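You operate a simulated robot arm through the tools that you are given. There is no shell and no other tool. Be economical: measure what you need, move in short steps, check, and stop when the job is done.

Carry out the task below with a simulated robot arm. There is one attempt and no reset: what you move stays moved.

## Task
Wipe the oil smear out of the drip tray with the blue pad.
Fine: pull the tray right out and push it shut afterwards; put the pad back. What is to be rubbed or washed off counts as gone when no trace of it is left.

It is judged by the outcome, as a careful person would: the job done as asked, and still so three seconds after it is handed in. It fails if anything else is knocked over, pushed out of place, dropped, spilled or broken.

## Robot
A 6-joint arm with a two-finger parallel gripper, fixed in place. Base frame: the origin is at the foot of the arm, x ahead of it, y to its left, z up. Lengths are in m, angles in degrees, forces in N, time in s.
With the tool pointing down near the work surface it reaches from about 0.26 to 0.68 m from the base axis. Its first joint turns from -66.0 to 66.0 degrees. Payload 2.9 kg.
Tool frame: the origin (TCP) lies between the finger pads and is the grasp point; the fingertips stand 0.03 m ahead of it; z points along the fingers, y is the line along which they close. Largest opening 0.11 m; finger width 0.02, thickness 0.01; the body of the gripper, 0.048 by 0.112 m, starts 0.055 m behind the TCP.
Orientation is that of the tool frame in the base frame, as [roll, pitch, yaw] about the fixed x, y, z axes, in that order (R = Rz(yaw) Ry(pitch) Rx(roll)). With the fingers straight down and closing along the base's y, the tool's x points along the base's -x, its y along +y and its z along -z.

## Interface
- The arm moves only by the tool servo_tool. Its argument "deltas" is a list of rows, each a list of 3 entries, a list of its own where there are three numbers: the gripper command, from -1 (shut) to 1 (fully open), values between in proportion, then the shift along the tool's x, y, z in units of 50 mm (1.0 is 50 mm), then the turn, a rotation vector about the tool's x, y, z in units of 5 degrees (1.0 is 5 degrees). In form: [[gripper, [dx, dy, dz], [rx, ry, rz]], ...]. A call has 1 to 8 rows; each row shifts and turns the commanded pose from where the row before left it, along the tool's axes as they then stand. A call with a number of a shift or a turn outside -1 to 1 is refused whole. A row lasts 0.2 s, in which the tool goes at most 0.05 m and 8.6 degrees; a call with a longer step from one row to the next is refused whole, and so is a gripper value outside its range. A pose out of reach is approached as far as the arm can. The call stops where the force on the tool passes 40 N (or 10 N more than at its start, if that is more) or the arm is blocked; 0.2 s more then pass. Each finger travels about 0.108 m/s and halts on what it meets, pressing with about 37 N; the grip force reading is that of the motor and also rises with nothing between the fingers. The clock runs only during rows and for 0.2 s after the last one: add rows that do not move to give the fingers time. The reply holds the time, the measured pose of the TCP, the force on the tool along the base axes, the opening and the grip force, in the units named above and with some noise, with the torque about the TCP (base axes, N m) and any sound that the robot's microphone picked up.
- Cameras (640 x 400 px; columns grow to the right, rows downward): "scene" is fixed at [0.0879, 0.443, 1.3826]; the picture's right is [-0.64, -0.77, 0.00], its down [-0.45, 0.37, -0.81] and it looks along [0.62, -0.51, -0.59] (base axes); focal length 323 px, centre (320, 200). "wrist" rides on the gripper at [0.072, 0.017, -0.103] in the tool frame; the picture's right is [-0.23, 0.97, 0.00], its down [-0.76, -0.18, -0.62] and it looks along [-0.61, -0.14, 0.78] (tool axes); focal length 222 px, centre (320, 200). There is no depth. A picture from a camera that has moved, and an enlarged one, comes with that camera's place and axes in the base frame and with its lens.
- grab_frame(camera): a new picture of that camera. No time passes.
- inspect(camera, box): a new picture of the part [left, top, right, bottom] of that camera's present view, enlarged. No time passes.
- job_done(): hands the job in; it is judged then, once.

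Go step by step. Nothing tells you positions but the pictures and the camera data: compare them with the known pose of the tool, close in by small moves and look again before you grip or let go. The budget is 120 turns and 64 pictures, counting those below and the enlarged ones. Unless the task says otherwise, let go and move clear before handing in, and close with one line.

The tools are called after "Request:" by a JSON object that holds its "method" and its "body". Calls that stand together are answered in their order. servo_tool: Moves the arm, as the interface text tells. Its arguments: {"type":"object","properties":{"deltas":{"type":"array"}},"required":["deltas"]} The other tools are called the same way: grab_frame (camera) takes a picture; inspect (camera, box) takes an enlarged picture of a part of a camera's view; job_done () hands the job in.

At the start:

```text
clock: 0.0
position: [0.3833, -0.1844, 1.0162]
orientation: [-180.0, -0.1, 180.0]
wrist_force: [0.5, -0.3, 0.9]
wrist_torque: [0.05, -0.01, 0.01]
finger_gap: 0.11
gripper_force: 0.1
```

scene: 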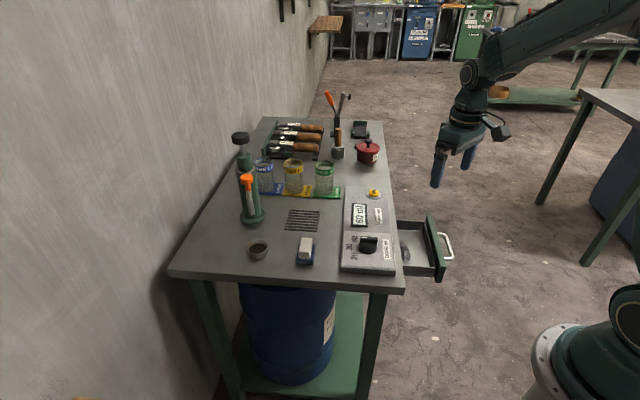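
wrist: 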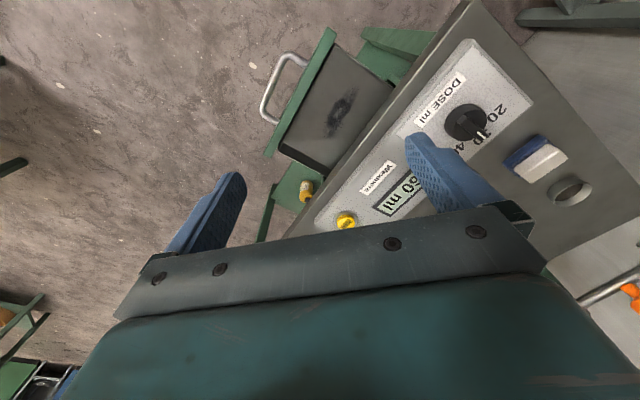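

I'll look closer at the tray, the pad and the control box first. The table top seems to be at z≈0.8, with the blue pad near (0.54, 0.115).

Request:
{"method": "inspect", "body": {"camera": "scene", "box": [330, 180, 470, 290]}}

Request:
{"method": "inspect", "body": {"camera": "wrist", "box": [240, 10, 440, 240]}}

Request:
{"method": "inspect", "body": {"camera": "scene", "box": [230, 200, 350, 280]}}

```text
3.64 times, centred on (400, 235) of scene
camera zoom: at [0.0879, 0.443, 1.3826], right [-0.64, -0.77, 0.0], down [-0.45, 0.37, -0.81], along [0.62, -0.51, -0.59], focal length 1174 px, centre (29, 73)
```

zoom: 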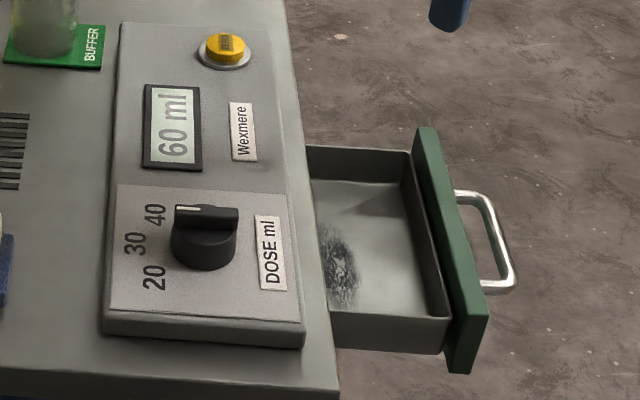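

```text
1.74 times, centred on (340, 125) of wrist
camera zoom: at [0.3107, -0.1677, 1.1188], right [0.23, 0.97, 0.0], down [0.76, -0.18, 0.62], along [0.61, -0.14, -0.78], focal length 386 px, centre (285, 330)
```

zoom: 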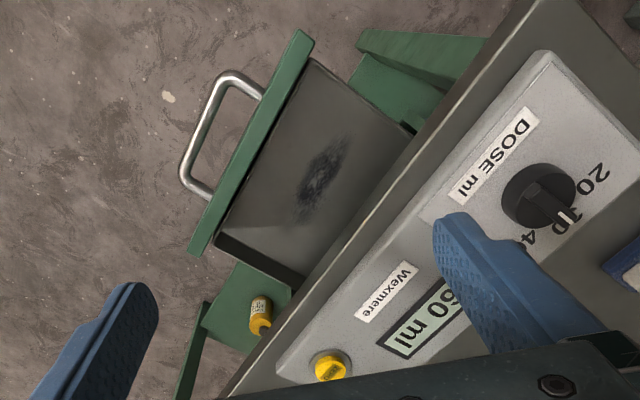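

```text
5.00 times, centred on (290, 240) of scene
camera zoom: at [0.0879, 0.443, 1.3826], right [-0.64, -0.77, 0.0], down [-0.45, 0.37, -0.81], along [0.62, -0.51, -0.59], focal length 1614 px, centre (470, 0)
```

zoom: 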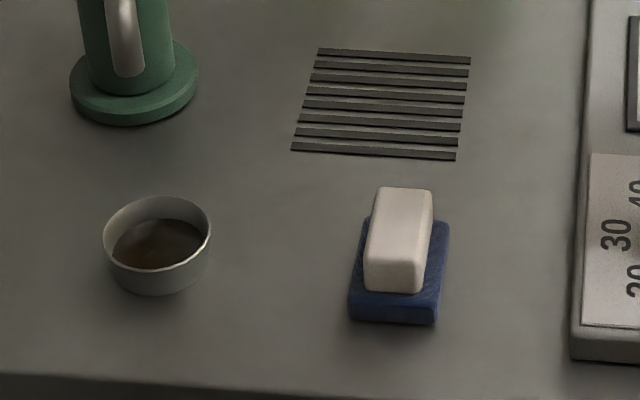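

The tray front runs at 45°, from about (0.316,-0.16) to (0.462,-0.308), with its handle near (0.36,-0.26,0.74). The smear lies close to the table edge, so I'll pull the tray out further first, starting by turning the gripper 45° and setting the finger opening.

Request:
{"method": "servo_tool", "body": {"deltas": [[1, [0, 0, 0], [0, 0, 1]], [1, [0, 0, 0], [0, 0, 1]], [1, [0, 0, 0], [0, 0, 1]], [1, [0, 0, 0], [0, 0, 1]], [1, [0, 0, 0], [0, 0, 1]], [1, [0, 0, 0], [0, 0, 1]], [1, [0, 0, 0], [0, 0, 1]], [1, [0, 0, 0], [0, 0, 1]]]}}

Request:
{"method": "servo_tool", "body": {"deltas": [[-0.3, [0, 0, 0], [0, 0, 1]], [-0.3, [0, -1, 1], [0, 0, 0]], [-0.3, [-0.7, -0.3, 1], [0, 0, 0]], [-0.3, [0, 0, 0], [0, 0, 0]]]}}

Request:
{"method": "grab_frame", "body": {"camera": "wrist"}}

Request:
{"method": "grab_frame", "body": {"camera": "scene"}}

```text
clock: 1.8
position: [0.3834, -0.1856, 1.0162]
orientation: [180.0, 0.0, 139.8]
wrist_force: [-0.8, -0.1, 0.0]
wrist_torque: [-0.04, 0.0, 0.02]
finger_gap: 0.1097
gripper_force: 0.0
```

```text
refused: row 2 steps farther than a row can; nothing moved
```

```text
58 pictures are left
camera wrist: at [0.3387, -0.1254, 1.119], right [0.8, 0.6, 0.0], down [0.47, -0.63, 0.62], along [0.37, -0.5, -0.78], focal length 222 px, centre (320, 200)
```

wrist: 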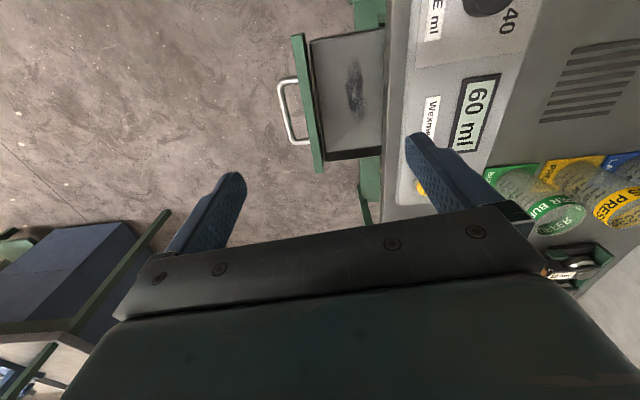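

```text
57 pictures are left
```

scene: 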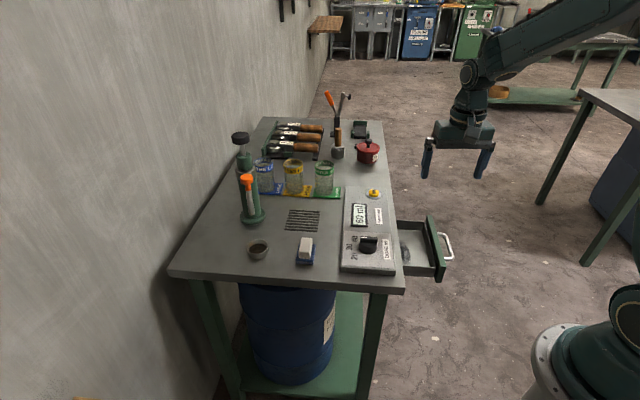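

Tray edges are roughly 6° further round, so I'll turn a little more and move above the handle.

Request:
{"method": "servo_tool", "body": {"deltas": [[-0.3, [0, 0, 0], [0, 0, 0.6]], [-0.3, [0, 0, 0], [0, 0, 0.6]], [-0.3, [-0.19, -0.34, 0.58], [0, 0, 0]], [-0.3, [-0.19, -0.34, 0.58], [0, 0, 0]], [-0.3, [-0.19, -0.34, 0.58], [0, 0, 0]], [-0.3, [-0.19, -0.34, 0.58], [0, 0, 0]], [-0.3, [0, 0, 0], [0, 0, 0]]]}}

Request:
{"method": "grab_frame", "body": {"camera": "wrist"}}

Request:
{"method": "inspect", "body": {"camera": "scene", "box": [350, 160, 510, 300]}}

```text
clock: 3.4
position: [0.36, -0.2579, 0.8999]
orientation: [-179.9, 0.0, 134.1]
wrist_force: [-0.3, -0.1, -0.2]
wrist_torque: [-0.01, -0.01, -0.01]
finger_gap: 0.0385
gripper_force: 0.0
```

```text
56 pictures are left
camera wrist: at [0.3219, -0.1952, 1.0023], right [0.86, 0.51, 0.0], down [0.4, -0.67, 0.62], along [0.32, -0.53, -0.78], focal length 222 px, centre (320, 200)
```

wrist: 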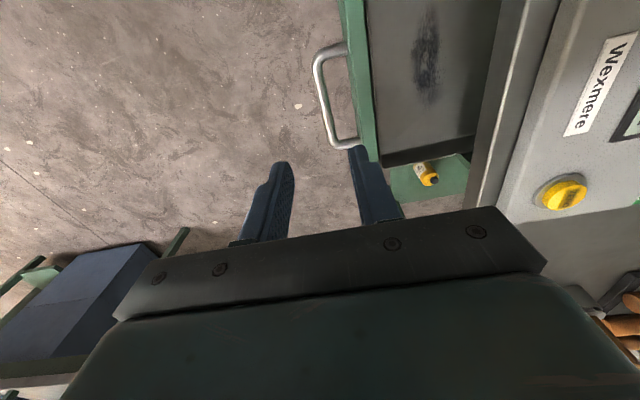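

```text
2.86 times, centred on (430, 230) of scene
camera zoom: at [0.0879, 0.443, 1.3826], right [-0.64, -0.77, 0.0], down [-0.45, 0.37, -0.81], along [0.62, -0.51, -0.59], focal length 922 px, centre (6, 114)
```

zoom: 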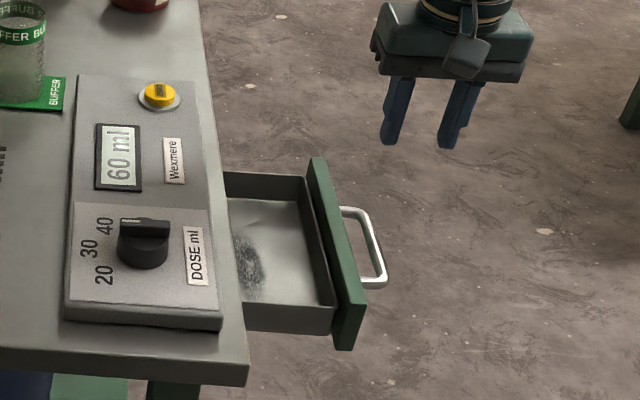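

The handle bar is about 9 mm further toward the tray than the tool. I'll shift by that, narrow the opening and come down just above it to check.

Request:
{"method": "servo_tool", "body": {"deltas": [[-0.5, [0, 0.17, 0.8], [0, 0, 0]], [-0.5, [0, 0, 0.9], [0, 0, 0]], [-0.5, [0, 0, 0.2], [0, 0, 0]], [-0.5, [0, 0, 0], [0, 0, 0]]]}}

Request:
{"method": "inspect", "body": {"camera": "wrist", "box": [240, 60, 440, 240]}}

Request:
{"method": "inspect", "body": {"camera": "scene", "box": [380, 170, 480, 290]}}

```text
clock: 4.4
position: [0.3656, -0.2532, 0.8052]
orientation: [-180.0, 0.0, 134.0]
wrist_force: [-0.5, 0.7, -0.5]
wrist_torque: [-0.02, -0.01, -0.02]
finger_gap: 0.0275
gripper_force: 0.0
```

```text
2.22 times, centred on (340, 150) of wrist
camera zoom: at [0.3283, -0.1888, 0.9072], right [0.86, 0.51, 0.0], down [0.4, -0.67, 0.62], along [0.32, -0.53, -0.78], focal length 494 px, centre (276, 311)
```

zoom: 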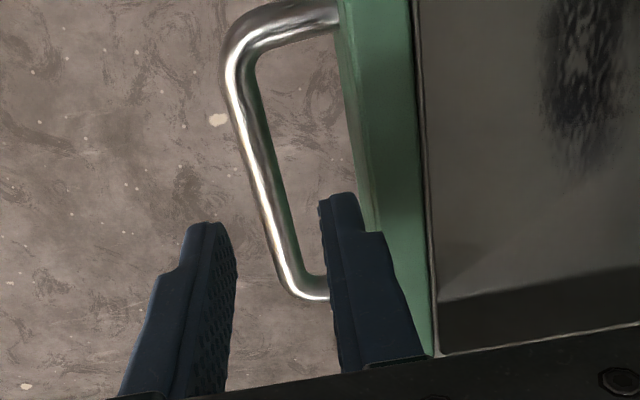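

```text
3.33 times, centred on (430, 230) of scene
camera zoom: at [0.0879, 0.443, 1.3826], right [-0.64, -0.77, 0.0], down [-0.45, 0.37, -0.81], along [0.62, -0.51, -0.59], focal length 1076 px, centre (-47, 100)
```

zoom: 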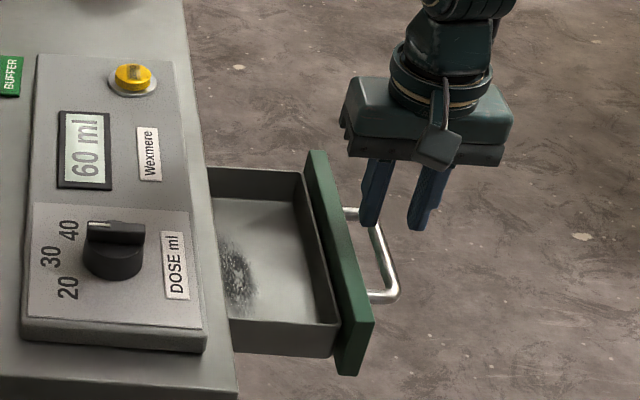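

The bar lies between the fingers with clearance to the panel. I'll lower onto it, watching the force, and then close.

Request:
{"method": "servo_tool", "body": {"deltas": [[-0.5, [0, -0.06, 0.3], [0, 0, 0]], [-0.5, [0, 0, 0.3], [0, 0, 0]], [-0.5, [0, 0, 0.3], [0, 0, 0]], [-0.5, [0, 0, 0.3], [0, 0, 0]], [-0.5, [0, 0, 0], [0, 0, 0]]]}}

Request:
{"method": "inspect", "body": {"camera": "scene", "box": [380, 170, 480, 290]}}

```text
clock: 5.6
position: [0.3647, -0.2544, 0.7459]
orientation: [-180.0, 0.1, 134.0]
wrist_force: [0.6, -0.1, -0.3]
wrist_torque: [0.03, -0.02, -0.01]
finger_gap: 0.0273
gripper_force: 0.1
```

```text
3.33 times, centred on (430, 230) of scene
camera zoom: at [0.0879, 0.443, 1.3826], right [-0.64, -0.77, 0.0], down [-0.45, 0.37, -0.81], along [0.62, -0.51, -0.59], focal length 1076 px, centre (-47, 100)
```

zoom: 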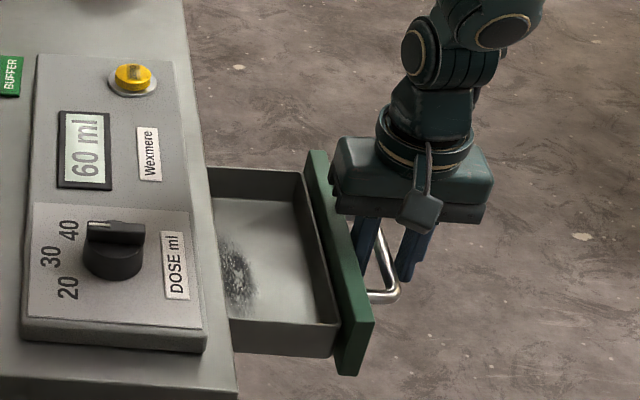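

The fingers straddle the bar, so I'll close.

Request:
{"method": "servo_tool", "body": {"deltas": [[-0.7, [0, 0, 0], [0, 0, 0]], [-1, [0, 0, 0], [0, 0, 0]], [-1, [0, 0, 0], [0, 0, 0]]]}}

```text
clock: 6.4
position: [0.3636, -0.2551, 0.7455]
orientation: [-180.0, 0.0, 134.1]
wrist_force: [1.0, -0.5, -2.7]
wrist_torque: [-0.07, -0.07, 0.95]
finger_gap: 0.0117
gripper_force: 45.0
```

I've gripped the bar (11.7 mm). Now I'll pull outward slowly.

Request:
{"method": "servo_tool", "body": {"deltas": [[-1, [0, -0.2, 0], [0, 0, 0]], [-1, [0, -0.2, 0], [0, 0, 0]], [-1, [0, -0.2, 0], [0, 0, 0]], [-1, [0, -0.2, 0], [0, 0, 0]], [-1, [0, -0.2, 0], [0, 0, 0]], [-1, [0, -0.2, 0], [0, 0, 0]]]}}

Request:
{"method": "grab_frame", "body": {"camera": "scene"}}

```text
clock: 7.8
position: [0.3217, -0.298, 0.7446]
orientation: [-180.0, 0.2, 134.0]
wrist_force: [12.0, -10.9, -22.6]
wrist_torque: [0.06, 0.09, 0.88]
finger_gap: 0.0118
gripper_force: 44.5
```

```text
51 pictures are left
```

scene: 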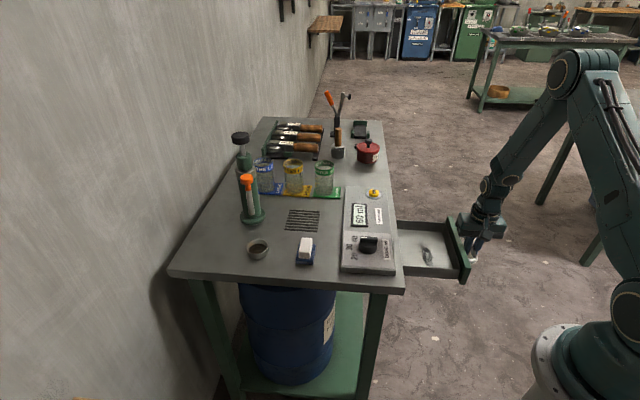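

The tray has moved out 6 cm with some side load. I'll relax sideways and upward slightly and pull 2 cm more.

Request:
{"method": "servo_tool", "body": {"deltas": [[-1, [-0.04, -0.1, -0.03], [0, 0, 0]], [-1, [-0.03, -0.15, -0.03], [0, 0, 0]], [-1, [-0.01, -0.15, 0], [0, 0, 0]]]}}

```text
clock: 8.8
position: [0.311, -0.3076, 0.7472]
orientation: [179.3, -0.5, 134.6]
wrist_force: [3.2, 0.3, -1.0]
wrist_torque: [0.22, 0.16, 0.95]
finger_gap: 0.0118
gripper_force: 44.9
stopped in row 3: the force on the tool passed its limit at 41 N (the readings are from after the stop); the commanded pose is now the measured one
```

The tray has reached its stop, about 7.5 cm out. I'll release the handle and lift clear.

Request:
{"method": "servo_tool", "body": {"deltas": [[-0.5, [0, 0, 0], [0, 0, 0]], [-0.5, [0, 0, 0], [0, 0, 0]], [-0.5, [0, 0, -0.5], [0, 0, 0]], [-0.5, [0, 0, -0.8], [0, 0, 0]], [-0.5, [0, 0, -0.9], [0, 0, 0]], [-0.5, [0, 0, -0.9], [0, 0, 0]]]}}

Request:
{"method": "grab_frame", "body": {"camera": "wrist"}}

Request:
{"method": "inspect", "body": {"camera": "scene", "box": [360, 190, 500, 300]}}

```text
clock: 10.2
position: [0.3094, -0.3098, 0.9042]
orientation: [179.4, -0.6, 134.5]
wrist_force: [0.9, 0.1, 0.4]
wrist_torque: [0.01, -0.03, 0.0]
finger_gap: 0.0275
gripper_force: 0.0
```

```text
50 pictures are left
camera wrist: at [0.2714, -0.2479, 1.0065], right [0.85, 0.52, 0.01], down [0.41, -0.68, 0.61], along [0.32, -0.52, -0.79], focal length 222 px, centre (320, 200)
```

wrist: 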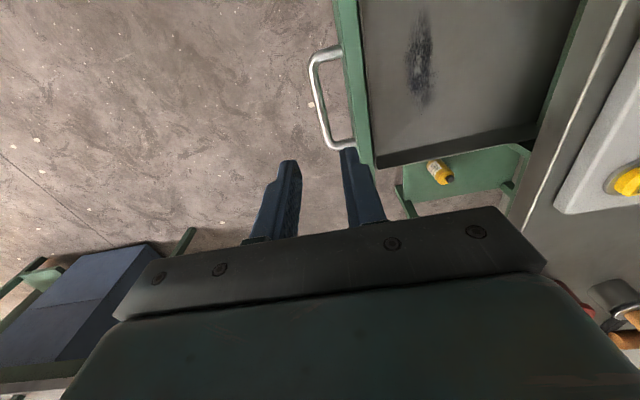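

```text
3.64 times, centred on (430, 245) of scene
camera zoom: at [0.0879, 0.443, 1.3826], right [-0.64, -0.77, 0.0], down [-0.45, 0.37, -0.81], along [0.62, -0.51, -0.59], focal length 1174 px, centre (-80, 36)
```

zoom: 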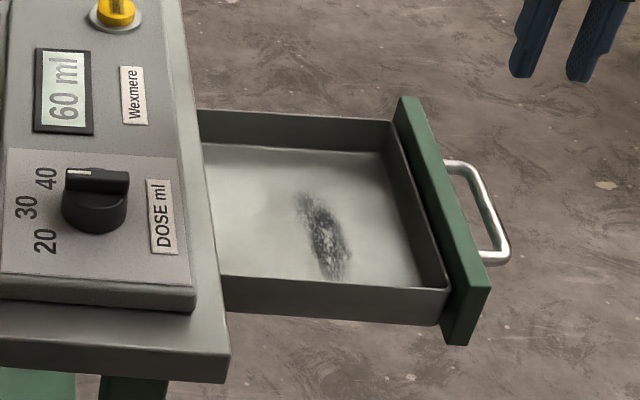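

The whole smear is now exposed. Next I'll fetch the pad at about (0.538, 0.112), whose white grip is aligned with the current yaw, by lifting and travelling over.

Request:
{"method": "servo_tool", "body": {"deltas": [[0, [0, 0, -0.9], [0.12, -0.12, 0.1]], [0, [0.234, 0.764, 0], [0, 0, 0]], [0, [0.234, 0.764, 0], [0, 0, 0]], [0, [0.234, 0.764, 0], [0, 0, 0]], [0, [0.234, 0.764, 0], [0, 0, 0]], [0, [0.234, 0.764, 0], [0, 0, 0]], [0, [0.234, 0.764, 0], [0, 0, 0]]]}}

Request:
{"method": "servo_tool", "body": {"deltas": [[0, [0.234, 0.764, 0], [0, 0, 0]], [0, [0.234, 0.764, 0], [0, 0, 0]], [0, [0.234, 0.764, 0], [0, 0, 0]], [0, [0.234, 0.764, 0], [0, 0, 0]], [0, [0.234, 0.764, 0], [0, 0, 0]], [0, [0.234, 0.764, 0], [0, 0, 0]], [0, [0, 0, 0], [0, 0, 0]]]}}

Request:
{"method": "grab_frame", "body": {"camera": "wrist"}}

Request:
{"method": "inspect", "body": {"camera": "scene", "box": [230, 180, 350, 280]}}

```text
clock: 11.8
position: [0.4279, -0.0976, 0.9447]
orientation: [-179.9, 0.0, 133.8]
wrist_force: [0.0, 0.0, 0.5]
wrist_torque: [-0.01, 0.0, -0.02]
finger_gap: 0.0549
gripper_force: 0.0
```

```text
clock: 13.4
position: [0.5425, 0.1096, 0.9474]
orientation: [-179.9, 0.0, 134.0]
wrist_force: [0.8, 0.5, 0.1]
wrist_torque: [-0.04, 0.03, -0.02]
finger_gap: 0.0549
gripper_force: 0.1
```

```text
48 pictures are left
camera wrist: at [0.5048, 0.1731, 1.0495], right [0.86, 0.51, 0.0], down [0.4, -0.67, 0.62], along [0.32, -0.54, -0.78], focal length 222 px, centre (320, 200)
```

wrist: 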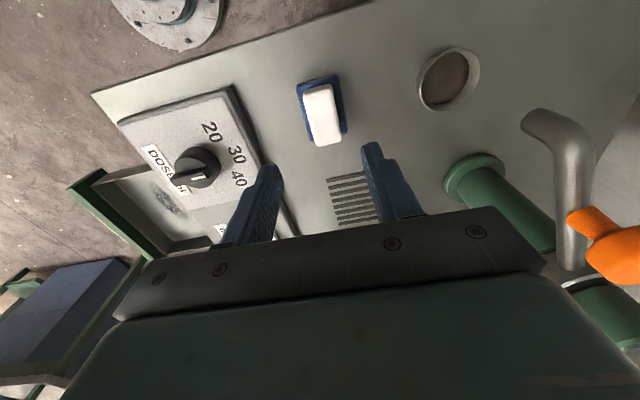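

```text
4.00 times, centred on (290, 230) of scene
camera zoom: at [0.0879, 0.4431, 1.3826], right [-0.64, -0.77, 0.0], down [-0.45, 0.37, -0.81], along [0.62, -0.51, -0.59], focal length 1291 px, centre (440, 80)
```

zoom: 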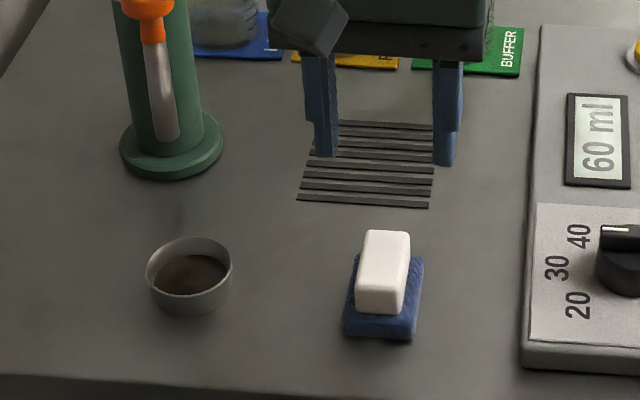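

The pad lies very near under the tool and is aligned. I'll come lower and check.

Request:
{"method": "servo_tool", "body": {"deltas": [[0, [0.1, 0.06, 0.6], [0, 0, 0]], [0, [0, 0, 0.5], [0, 0, 0]], [0, [0, 0, 0], [0, 0, 0]]]}}

Request:
{"method": "inspect", "body": {"camera": "wrist", "box": [220, 60, 440, 240]}}

Request:
{"method": "inspect", "body": {"camera": "scene", "box": [250, 190, 350, 280]}}

```text
clock: 14.2
position: [0.5403, 0.1131, 0.8919]
orientation: [-180.0, 0.0, 134.1]
wrist_force: [-0.3, -0.8, -0.2]
wrist_torque: [0.0, -0.04, -0.03]
finger_gap: 0.0551
gripper_force: 0.1
```

```text
2.22 times, centred on (330, 150) of wrist
camera zoom: at [0.5029, 0.1776, 0.994], right [0.86, 0.51, 0.0], down [0.4, -0.67, 0.62], along [0.32, -0.53, -0.78], focal length 494 px, centre (298, 311)
```

zoom: 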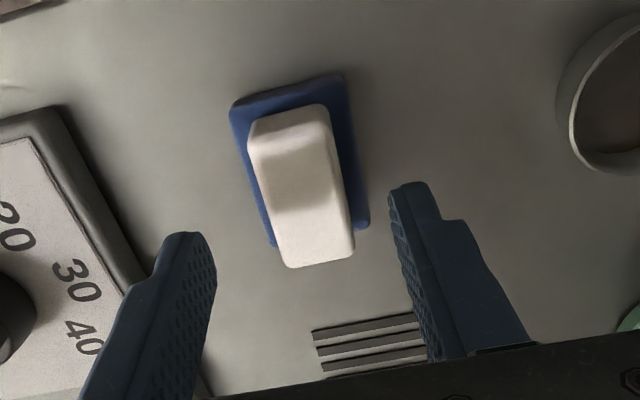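

```text
4.44 times, centred on (300, 235) of scene
camera zoom: at [0.0879, 0.443, 1.3826], right [-0.64, -0.77, 0.0], down [-0.45, 0.37, -0.81], along [0.62, -0.51, -0.59], focal length 1434 px, centre (409, 44)
```

zoom: 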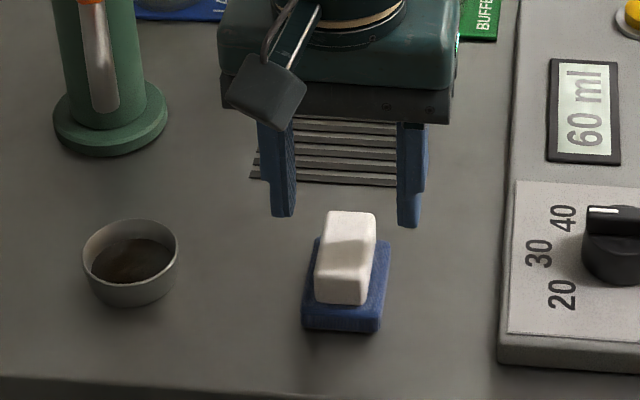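

Alignment is good, with a 3 mm correction in y. I'll lower so the fingertips flank the white block and check the height.

Request:
{"method": "servo_tool", "body": {"deltas": [[0, [0, 0.06, 0.3], [0, 0, 0]], [0, [0, 0, 0.3], [0, 0, 0]], [0, [0, 0, 0], [0, 0, 0]]]}}

Request:
{"method": "inspect", "body": {"camera": "scene", "box": [270, 210, 340, 270]}}

Request:
{"method": "inspect", "body": {"camera": "wrist", "box": [220, 60, 440, 240]}}

```text
clock: 15.0
position: [0.5427, 0.1159, 0.8615]
orientation: [-179.9, 0.0, 134.0]
wrist_force: [-0.3, 0.7, -0.1]
wrist_torque: [-0.01, 0.02, -0.01]
finger_gap: 0.055
gripper_force: 0.1
```

```text
6.67 times, centred on (305, 240) of scene
camera zoom: at [0.0879, 0.443, 1.3826], right [-0.64, -0.77, 0.0], down [-0.45, 0.37, -0.81], along [0.62, -0.51, -0.59], focal length 2152 px, centre (420, -67)
```

zoom: 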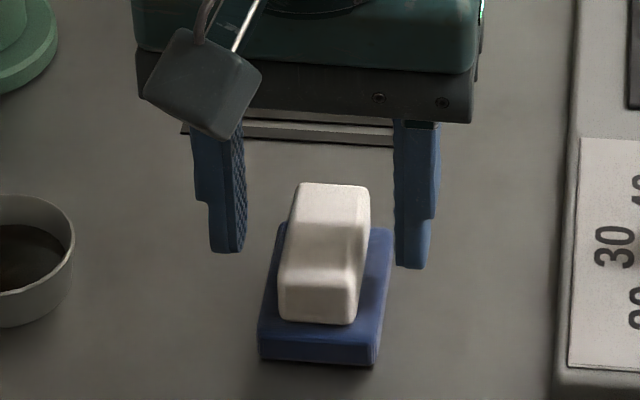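

```text
2.22 times, centred on (330, 150) of wrist
camera zoom: at [0.5049, 0.1795, 0.9643], right [0.86, 0.51, 0.0], down [0.4, -0.67, 0.62], along [0.32, -0.53, -0.78], focal length 494 px, centre (298, 311)
```

zoom: 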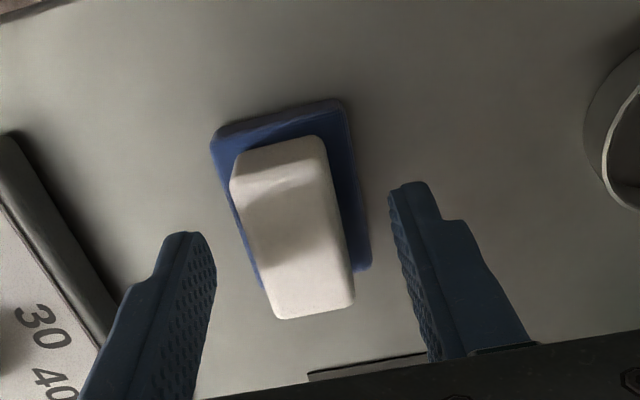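

The fingertips are about 1 cm below the block's top. I'll go 9 mm lower with a 6 mm centring shift along the block, then close.

Request:
{"method": "servo_tool", "body": {"deltas": [[0, [0.12, 0.03, 0.1], [0, 0, 0]], [0, [0, 0, 0.08], [0, 0, 0]], [-0.3, [0, 0, 0], [0, 0, 0]], [-0.6, [0, 0, 0], [0, 0, 0]], [-1, [0, 0, 0], [0, 0, 0]], [-1, [0, 0, 0], [0, 0, 0]]]}}

Request:
{"method": "inspect", "body": {"camera": "scene", "box": [270, 210, 340, 270]}}

Request:
{"method": "inspect", "body": {"camera": "wrist", "box": [220, 60, 440, 240]}}

```text
clock: 16.4
position: [0.5396, 0.122, 0.8535]
orientation: [-179.9, 0.0, 134.1]
wrist_force: [-0.5, -0.5, -1.0]
wrist_torque: [0.0, -0.03, -0.01]
finger_gap: 0.0267
gripper_force: 37.4
```

```text
6.67 times, centred on (305, 240) of scene
camera zoom: at [0.0879, 0.443, 1.3826], right [-0.64, -0.77, 0.0], down [-0.45, 0.37, -0.81], along [0.62, -0.51, -0.59], focal length 2152 px, centre (420, -67)
```

zoom: 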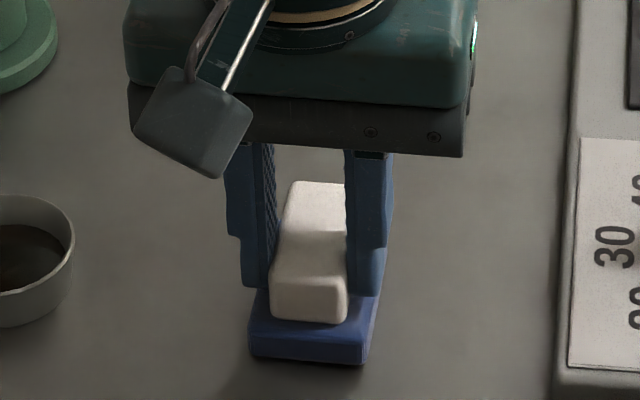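

```text
2.22 times, centred on (330, 150) of wrist
camera zoom: at [0.5018, 0.1856, 0.955], right [0.86, 0.51, 0.0], down [0.4, -0.67, 0.62], along [0.32, -0.53, -0.78], focal length 494 px, centre (298, 311)
```

zoom: 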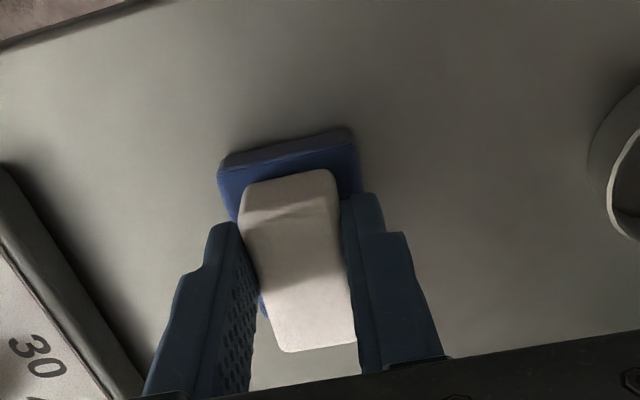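

The pad is gripped firmly. I'll lift it and carry it over the tray, where the smear centre should be at about (0.3825, -0.212) with the floor at z≈0.71.

Request:
{"method": "servo_tool", "body": {"deltas": [[-1, [0, 0, -0.4], [0, 0, 0]], [-1, [0, 0, -0.9], [0, 0, 0]], [-1, [0, 0, -0.9], [0, 0, 0]], [-1, [0, 0, 0], [0, 0, 0]]]}}

Request:
{"method": "servo_tool", "body": {"deltas": [[-1, [-0.3275, -0.8625, 0], [0, 0, 0]], [-1, [-0.3275, -0.8625, 0], [0, 0, 0]], [-1, [-0.3275, -0.8625, 0], [0, 0, 0]], [-1, [-0.3275, -0.8625, 0], [0, 0, 0]], [-1, [-0.3275, -0.8625, 0], [0, 0, 0]], [-1, [-0.3275, -0.8625, 0], [0, 0, 0]], [-1, [-0.3275, -0.8625, 0], [0, 0, 0]], [-1, [-0.3275, -0.8625, 0], [0, 0, 0]]]}}

Request:
{"method": "grab_frame", "body": {"camera": "wrist"}}

Request:
{"method": "grab_frame", "body": {"camera": "scene"}}

```text
clock: 17.4
position: [0.5405, 0.1214, 0.963]
orientation: [-179.9, 0.0, 133.9]
wrist_force: [0.0, 0.6, -0.2]
wrist_torque: [-0.01, -0.01, 0.02]
finger_gap: 0.0268
gripper_force: 36.8
```

```text
clock: 19.2
position: [0.3838, -0.2112, 0.9625]
orientation: [180.0, 0.1, 134.0]
wrist_force: [-0.3, -0.4, -0.3]
wrist_torque: [0.01, -0.02, 0.0]
finger_gap: 0.0265
gripper_force: 37.4
```

```text
40 pictures are left
camera wrist: at [0.346, -0.148, 1.0643], right [0.86, 0.51, 0.0], down [0.4, -0.67, 0.62], along [0.32, -0.53, -0.78], focal length 222 px, centre (320, 200)
```

wrist: 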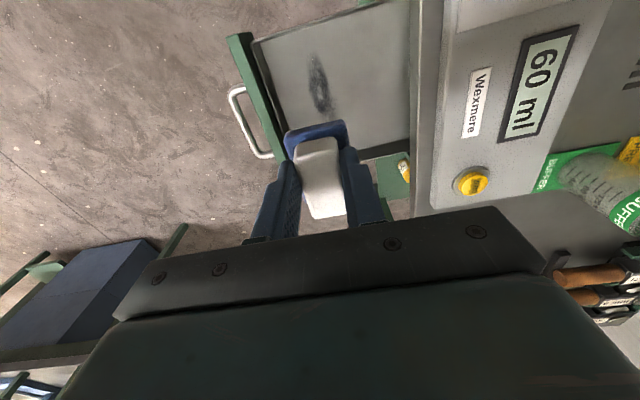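

```text
39 pictures are left
```

scene: 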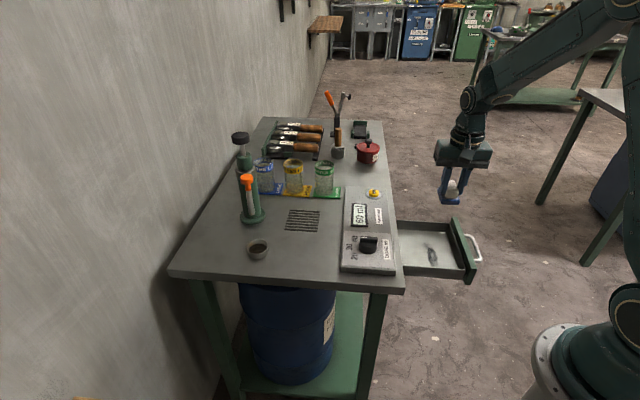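

Here the whole tray shows; a close look will fix the smear's extent and the walls.

Request:
{"method": "inspect", "body": {"camera": "wrist", "box": [220, 0, 440, 160]}}

```text
2.50 times, centred on (330, 80) of wrist
camera zoom: at [0.346, -0.148, 1.0643], right [0.86, 0.51, 0.0], down [0.4, -0.67, 0.62], along [0.32, -0.53, -0.78], focal length 555 px, centre (295, 500)
```

zoom: 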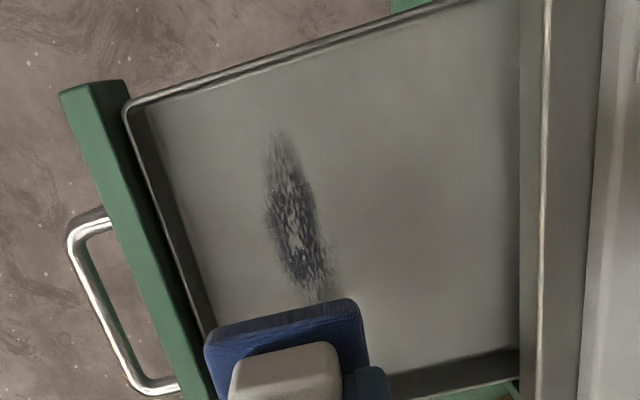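

Smear spans u≈-0.373…-0.468 (along the tray front) and n≈0.115…0.15, well clear of the walls. I'll lower the pad to just above the floor.

Request:
{"method": "servo_tool", "body": {"deltas": [[-1, [0, 0.1, 0.9], [0, 0, 0]], [-1, [0, 0, 0.9], [0, 0, 0]], [-1, [0, 0, 0.9], [0, 0, 0]], [-1, [0, 0, 0.7], [0, 0, 0]], [-1, [0, 0, 0], [0, 0, 0]]]}}

Request:
{"method": "inspect", "body": {"camera": "scene", "box": [370, 190, 500, 300]}}

```text
clock: 20.4
position: [0.3854, -0.208, 0.7918]
orientation: [180.0, 0.0, 133.9]
wrist_force: [0.2, -1.2, 0.3]
wrist_torque: [-0.01, 0.01, 0.0]
finger_gap: 0.0265
gripper_force: 36.8
```

```text
3.64 times, centred on (435, 245) of scene
camera zoom: at [0.0879, 0.443, 1.3826], right [-0.64, -0.77, 0.0], down [-0.45, 0.37, -0.81], along [0.62, -0.51, -0.59], focal length 1174 px, centre (-98, 36)
```

zoom: 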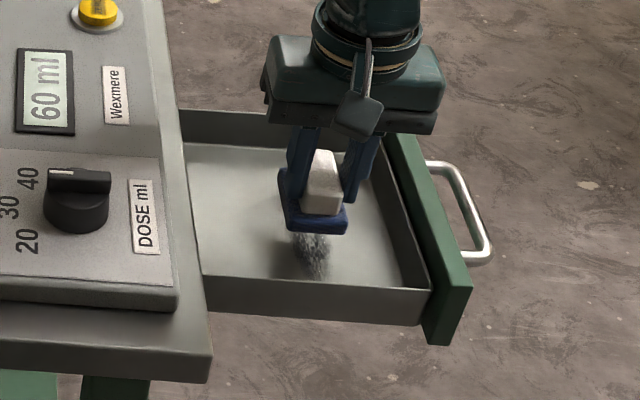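

The pad is hovering just above the smear. I'll descend in small steps to contact.

Request:
{"method": "servo_tool", "body": {"deltas": [[-1, [0, 0, 0.15], [0, 0, 0]], [-1, [0, 0, 0.1], [0, 0, 0]], [-1, [0, 0, 0.1], [0, 0, 0]], [-1, [0, 0, 0.06], [0, 0, 0]], [-1, [0, 0, 0.06], [0, 0, 0]]]}}

```text
clock: 21.6
position: [0.3879, -0.2087, 0.7699]
orientation: [-179.9, -0.1, 134.1]
wrist_force: [0.4, 0.4, 0.4]
wrist_torque: [0.01, -0.01, -0.01]
finger_gap: 0.0266
gripper_force: 36.6
```

Request:
{"method": "servo_tool", "body": {"deltas": [[-1, [0, 0, 0.06], [0, 0, 0]], [-1, [0, 0, 0.04], [0, 0, 0]], [-1, [0, 0, 0], [0, 0, 0]]]}}

```text
clock: 22.4
position: [0.3881, -0.2087, 0.7655]
orientation: [179.9, 0.0, 134.0]
wrist_force: [0.9, -0.6, -0.6]
wrist_torque: [0.02, 0.0, -0.04]
finger_gap: 0.0267
gripper_force: 36.9
```

Still no contact; I'll continue in steps of about 2 mm.

Request:
{"method": "servo_tool", "body": {"deltas": [[-1, [0, 0, 0.04], [0, 0, 0]], [-1, [0, 0, 0.04], [0, 0, 0]], [-1, [0, 0, 0], [0, 0, 0]]]}}

Request:
{"method": "inspect", "body": {"camera": "scene", "box": [370, 190, 500, 300]}}

```text
clock: 23.2
position: [0.3887, -0.2083, 0.7627]
orientation: [179.8, 0.1, 134.0]
wrist_force: [-1.6, 2.6, 29.3]
wrist_torque: [0.02, 0.03, 0.0]
finger_gap: 0.0265
gripper_force: 36.8
```

```text
3.64 times, centred on (435, 245) of scene
camera zoom: at [0.0875, 0.4433, 1.3825], right [-0.64, -0.77, 0.0], down [-0.45, 0.37, -0.81], along [0.62, -0.51, -0.59], focal length 1174 px, centre (-98, 36)
```

zoom: 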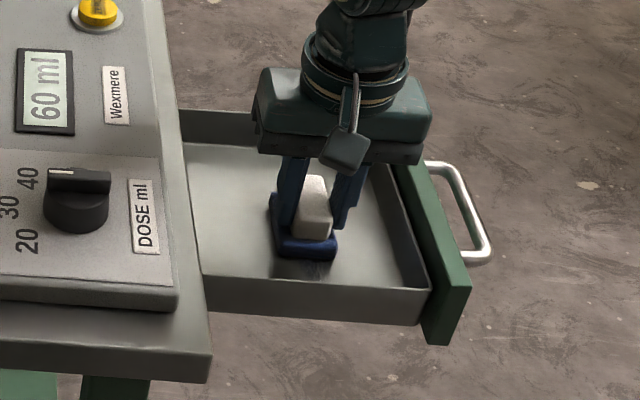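

Contact at about 29 N. I'll ease off 1 mm and stroke along the smear.

Request:
{"method": "servo_tool", "body": {"deltas": [[-1, [0, 0, -0.02], [0, 0, 0]], [-1, [0.3, 0, 0], [0, 0, 0]], [-1, [0.3, 0, 0], [0, 0, 0]], [-1, [0.28, 0, 0], [0, 0, 0]], [-1, [-0.3, 0, 0], [0, 0, 0]], [-1, [-0.3, 0, 0], [0, 0, 0]], [-1, [-0.3, 0, 0], [0, 0, 0]], [-1, [-0.3, 0, 0], [0, 0, 0]]]}}

```text
clock: 25.0
position: [0.3989, -0.2201, 0.7619]
orientation: [-179.9, 0.0, 133.9]
wrist_force: [-0.2, 0.8, -1.1]
wrist_torque: [-0.01, -0.02, 0.02]
finger_gap: 0.0267
gripper_force: 37.3
```

The force vanished at about the same height, so I'll look at what happened.

Request:
{"method": "inspect", "body": {"camera": "scene", "box": [370, 190, 500, 300]}}

Request:
{"method": "inspect", "body": {"camera": "wrist", "box": [220, 0, 480, 240]}}

```text
3.64 times, centred on (435, 245) of scene
camera zoom: at [0.0879, 0.443, 1.3826], right [-0.64, -0.77, 0.0], down [-0.45, 0.37, -0.81], along [0.62, -0.51, -0.59], focal length 1174 px, centre (-98, 36)
```

zoom: 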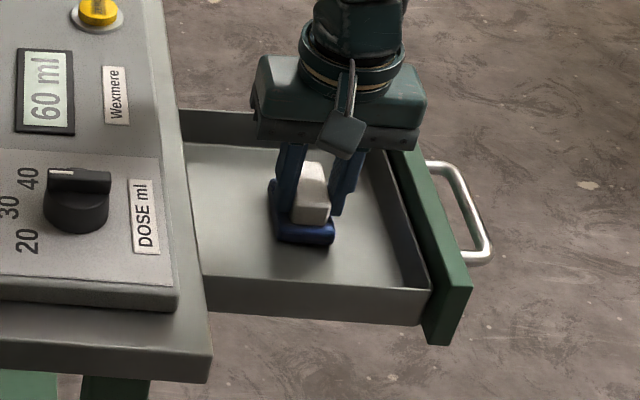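

```text
1.67 times, centred on (350, 120) of wrist
camera zoom: at [0.3604, -0.1571, 0.8645], right [0.86, 0.51, 0.0], down [0.4, -0.67, 0.62], along [0.32, -0.54, -0.78], focal length 370 px, centre (270, 333)
```

zoom: 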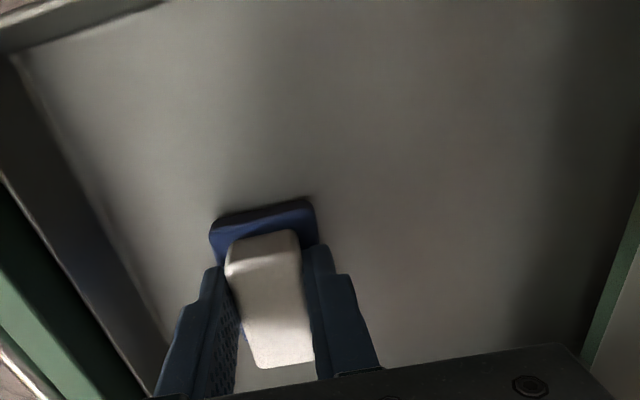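

The smear's upper part is already gone; contact is just light now. I'll press slightly more and finish the far end, with adjacent lanes.

Request:
{"method": "servo_tool", "body": {"deltas": [[-1, [0, 0, 0.025], [0, 0, 0]], [-1, [-0.25, 0, 0], [0, 0, 0]], [-1, [-0.3, 0, 0], [0, 0, 0]], [-1, [0, 0.25, 0], [0, 0, 0]], [-1, [0.3, 0, 0], [0, 0, 0]], [-1, [0.3, 0, 0], [0, 0, 0]], [-1, [0.3, 0, 0], [0, 0, 0]], [-1, [0.3, 0, 0], [0, 0, 0]]]}}

```text
clock: 26.8
position: [0.3861, -0.1882, 0.7611]
orientation: [179.9, 0.2, 133.9]
wrist_force: [6.4, -6.3, 26.9]
wrist_torque: [0.09, 0.06, -0.02]
finger_gap: 0.0267
gripper_force: 37.3
```

Contact is good at 27 N. I'll finish this lane, then sweep the lane on the front side.

Request:
{"method": "servo_tool", "body": {"deltas": [[-1, [0.28, 0, -0.01], [0, 0, 0]], [-1, [0.25, -0.2, 0], [0, 0, 0]], [-1, [0, -0.3, 0], [0, 0, 0]], [-1, [-0.32, 0, 0], [0, 0, 0]], [-1, [-0.32, 0, 0], [0, 0, 0]], [-1, [-0.32, 0, 0], [0, 0, 0]], [-1, [-0.32, 0, 0], [0, 0, 0]], [-1, [-0.32, 0, 0], [0, 0, 0]]]}}

Request:
{"method": "servo_tool", "body": {"deltas": [[-1, [0, 0.2, 0], [0, 0, 0]], [-1, [0.3, 0, 0], [0, 0, 0]], [-1, [0.3, 0, 0], [0, 0, 0]], [-1, [0.3, 0, 0], [0, 0, 0]], [-1, [0, 0, -0.5], [0, 0, 0]], [-1, [0, 0, -0.9], [0, 0, 0]], [-1, [0, 0, -0.9], [0, 0, 0]], [-1, [0, 0, -0.9], [0, 0, 0]]]}}

Request:
{"method": "inspect", "body": {"camera": "wrist", "box": [220, 0, 440, 160]}}

Request:
{"method": "inspect", "body": {"camera": "scene", "box": [370, 200, 490, 290]}}

```text
clock: 28.6
position: [0.4037, -0.2433, 0.7607]
orientation: [-179.9, 0.0, 134.0]
wrist_force: [0.0, 0.2, -0.1]
wrist_torque: [0.03, -0.01, 0.02]
finger_gap: 0.0267
gripper_force: 37.0
```

```text
clock: 30.4
position: [0.3806, -0.205, 0.9215]
orientation: [180.0, -0.2, 134.0]
wrist_force: [-0.7, 0.3, -0.5]
wrist_torque: [0.02, -0.02, 0.03]
finger_gap: 0.0267
gripper_force: 36.9
```

```text
2.50 times, centred on (330, 80) of wrist
camera zoom: at [0.3415, -0.141, 1.0235], right [0.86, 0.51, 0.0], down [0.4, -0.67, 0.62], along [0.32, -0.53, -0.78], focal length 555 px, centre (295, 500)
```

zoom: 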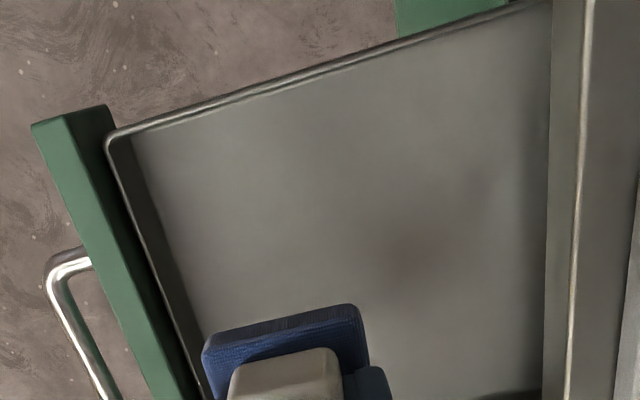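

```text
4.44 times, centred on (430, 245) of scene
camera zoom: at [0.0879, 0.443, 1.3826], right [-0.64, -0.77, 0.0], down [-0.45, 0.37, -0.81], along [0.62, -0.51, -0.59], focal length 1434 px, centre (-169, 0)
```

zoom: 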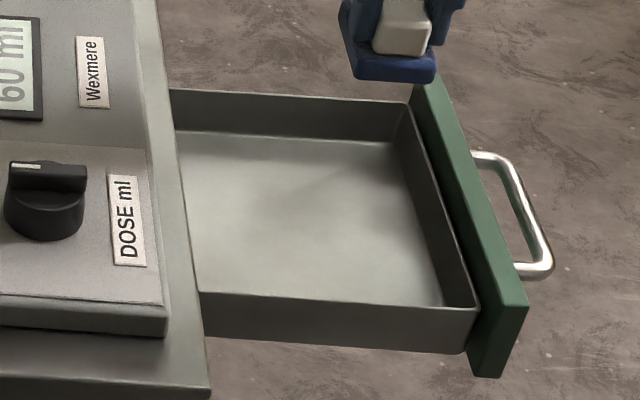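

The smear appears gone. I'll move away toward the pad's place and check the tray without the gripper's shadow.

Request:
{"method": "servo_tool", "body": {"deltas": [[-1, [0, 0, -0.9], [0, 0, 0]], [-1, [0.311, 0.8475, 0], [0, 0, 0]], [-1, [0.311, 0.8475, 0], [0, 0, 0]], [-1, [0.311, 0.8475, 0], [0, 0, 0]], [-1, [0.311, 0.8475, 0], [0, 0, 0]], [-1, [0.311, 0.8475, 0], [0, 0, 0]], [-1, [0.311, 0.8475, 0], [0, 0, 0]], [-1, [0.311, 0.8475, 0], [0, 0, 0]]]}}

Request:
{"method": "inspect", "body": {"camera": "scene", "box": [380, 210, 480, 285]}}

Request:
{"method": "grab_frame", "body": {"camera": "wrist"}}

```text
clock: 32.2
position: [0.5201, 0.0819, 0.9664]
orientation: [-180.0, -0.1, 134.0]
wrist_force: [-0.6, 0.1, -0.8]
wrist_torque: [-0.03, 0.03, -0.03]
finger_gap: 0.0266
gripper_force: 36.9
```

```text
5.33 times, centred on (430, 248) of scene
camera zoom: at [0.0879, 0.443, 1.3826], right [-0.64, -0.77, 0.0], down [-0.45, 0.37, -0.81], along [0.62, -0.51, -0.59], focal length 1721 px, centre (-267, -53)
```

zoom: 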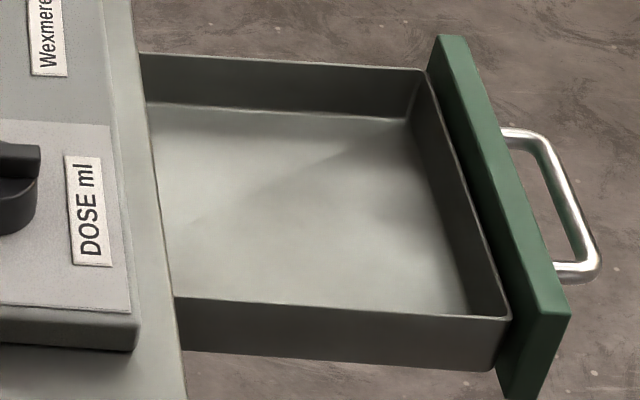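

```text
30 pictures are left
camera wrist: at [0.4816, 0.1447, 1.0691], right [0.86, 0.51, 0.0], down [0.4, -0.67, 0.62], along [0.32, -0.54, -0.78], focal length 222 px, centre (320, 200)
```

wrist: 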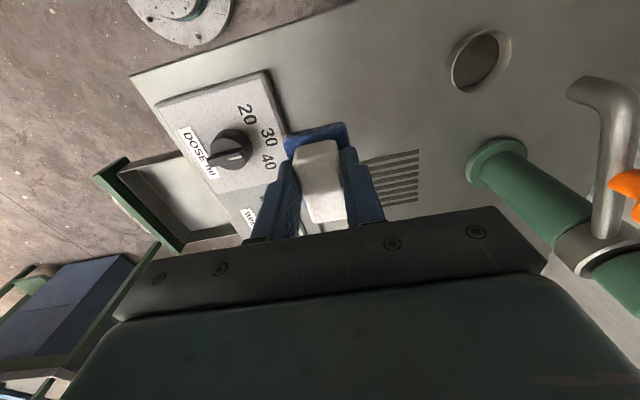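

The tray looks clean; one faint spot near the table edge deserves a closer look before the pad goes back.

Request:
{"method": "inspect", "body": {"camera": "scene", "box": [404, 228, 468, 270]}}

```text
9.52 times, centred on (436, 249) of scene
camera zoom: at [0.0879, 0.443, 1.3826], right [-0.64, -0.77, 0.0], down [-0.45, 0.37, -0.81], along [0.62, -0.51, -0.59], focal length 3074 px, centre (-785, -267)
```

zoom: 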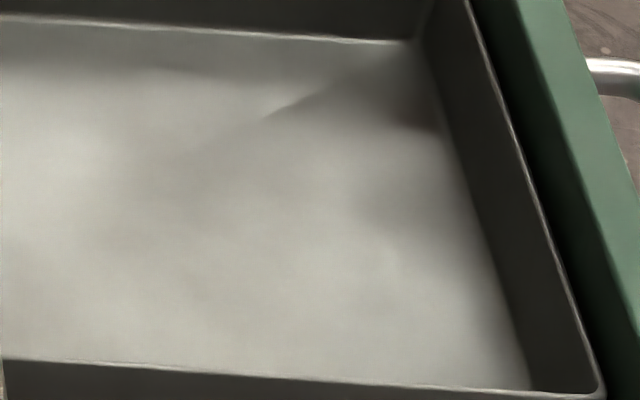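

Only soft lighting shades remain. Now I'll set the pad back in its original spot, lowering gently.

Request:
{"method": "servo_tool", "body": {"deltas": [[-1, [0.306, 0.79, 0], [0, 0, 0]], [-1, [0, 0, 0.8], [0, 0, 0]], [-1, [0, 0, 0.8], [0, 0, 0]], [-1, [0, 0, 0.4], [0, 0, 0]], [-1, [0, 0, 0.1], [0, 0, 0]], [-1, [0, 0, 0], [0, 0, 0]]]}}

Request:
{"method": "inspect", "body": {"camera": "scene", "box": [270, 210, 340, 270]}}

```text
clock: 33.6
position: [0.5361, 0.1202, 0.8599]
orientation: [-179.9, 0.1, 134.0]
wrist_force: [0.5, 0.6, 0.0]
wrist_torque: [0.03, -0.02, 0.01]
finger_gap: 0.0268
gripper_force: 37.7
```

```text
6.67 times, centred on (305, 240) of scene
camera zoom: at [0.0879, 0.443, 1.3826], right [-0.64, -0.77, 0.0], down [-0.45, 0.37, -0.81], along [0.62, -0.51, -0.59], focal length 2152 px, centre (420, -67)
```

zoom: 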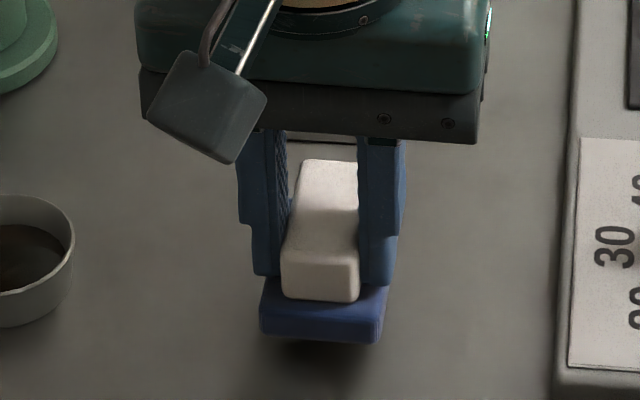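

About 6–9 mm to go; lowering in fine steps until light contact.

Request:
{"method": "servo_tool", "body": {"deltas": [[-1, [0.03, 0.02, 0.08], [0, 0, 0]], [-1, [0, 0, 0.04], [0, 0, 0]], [-1, [0, 0, 0.02], [0, 0, 0]], [-1, [0, 0, 0], [0, 0, 0]]]}}

```text
clock: 34.6
position: [0.5355, 0.1205, 0.8539]
orientation: [-180.0, 0.0, 134.0]
wrist_force: [-0.1, -0.3, -0.4]
wrist_torque: [-0.01, 0.01, -0.01]
finger_gap: 0.0264
gripper_force: 36.9
```

Request:
{"method": "servo_tool", "body": {"deltas": [[-1, [0, 0, 0.02], [0, 0, 0]], [-1, [0, 0, 0.02], [0, 0, 0]], [-1, [0, 0, 0], [0, 0, 0]]]}}

Request:
{"method": "inspect", "body": {"camera": "scene", "box": [270, 210, 340, 270]}}

```text
clock: 35.4
position: [0.5346, 0.119, 0.8513]
orientation: [-179.9, 0.0, 133.9]
wrist_force: [0.1, -0.9, 1.1]
wrist_torque: [-0.02, 0.0, 0.0]
finger_gap: 0.0265
gripper_force: 37.1
```

```text
6.67 times, centred on (305, 240) of scene
camera zoom: at [0.0879, 0.443, 1.3826], right [-0.64, -0.77, 0.0], down [-0.45, 0.37, -0.81], along [0.62, -0.51, -0.59], focal length 2152 px, centre (420, -67)
```

zoom: 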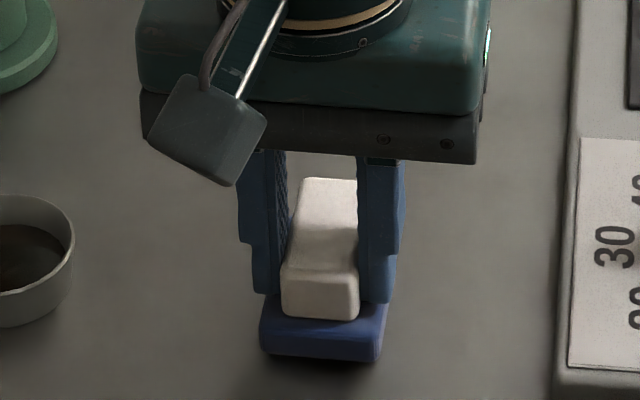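

Request:
{"method": "servo_tool", "body": {"deltas": [[-1, [0, 0.02, 0.02], [0, 0, 0]], [-1, [0, 0, 0.02], [0, 0, 0]], [-1, [0, 0, 0], [0, 0, 0]]]}}

```text
clock: 36.2
position: [0.5353, 0.1218, 0.8498]
orientation: [-179.9, -0.1, 134.1]
wrist_force: [-0.1, -0.2, -0.2]
wrist_torque: [0.02, -0.02, -0.02]
finger_gap: 0.027
gripper_force: 36.7
```

Request:
{"method": "servo_tool", "body": {"deltas": [[-1, [0, 0, 0.02], [0, 0, 0]], [-1, [0, 0, 0.02], [0, 0, 0]], [-1, [0, 0, 0], [0, 0, 0]]]}}

```text
clock: 37.0
position: [0.5357, 0.1208, 0.8478]
orientation: [180.0, 0.0, 134.0]
wrist_force: [-0.8, 1.8, 2.8]
wrist_torque: [0.08, 0.1, -0.01]
finger_gap: 0.0267
gripper_force: 36.9
```

The pad is just touching the table (about 3 N). I'll open slowly and lift away.

Request:
{"method": "servo_tool", "body": {"deltas": [[-0.4, [0, 0, 0], [0, 0, 0]], [-0.1, [0, 0, 0], [0, 0, 0]], [0, [0, 0, 0], [0, 0, 0]], [0, [0, 0, -0.3], [0, 0, 0]], [0, [0, 0, -0.7], [0, 0, 0]], [0, [0, 0, -0.9], [0, 0, 0]], [0, [0, 0, -0.6], [0, 0, 0]]]}}

Request:
{"method": "inspect", "body": {"camera": "scene", "box": [230, 200, 350, 280]}}

```text
clock: 38.6
position: [0.5339, 0.1191, 0.9726]
orientation: [-179.9, 0.0, 134.0]
wrist_force: [0.0, -0.9, 0.5]
wrist_torque: [0.06, 0.03, -0.02]
finger_gap: 0.0548
gripper_force: 0.1
```

```text
5.00 times, centred on (290, 240) of scene
camera zoom: at [0.0879, 0.443, 1.3826], right [-0.64, -0.77, 0.0], down [-0.45, 0.37, -0.81], along [0.62, -0.51, -0.59], focal length 1614 px, centre (470, 0)
```

zoom: 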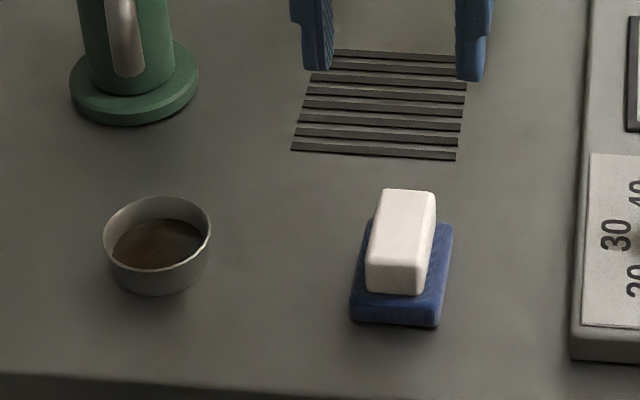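

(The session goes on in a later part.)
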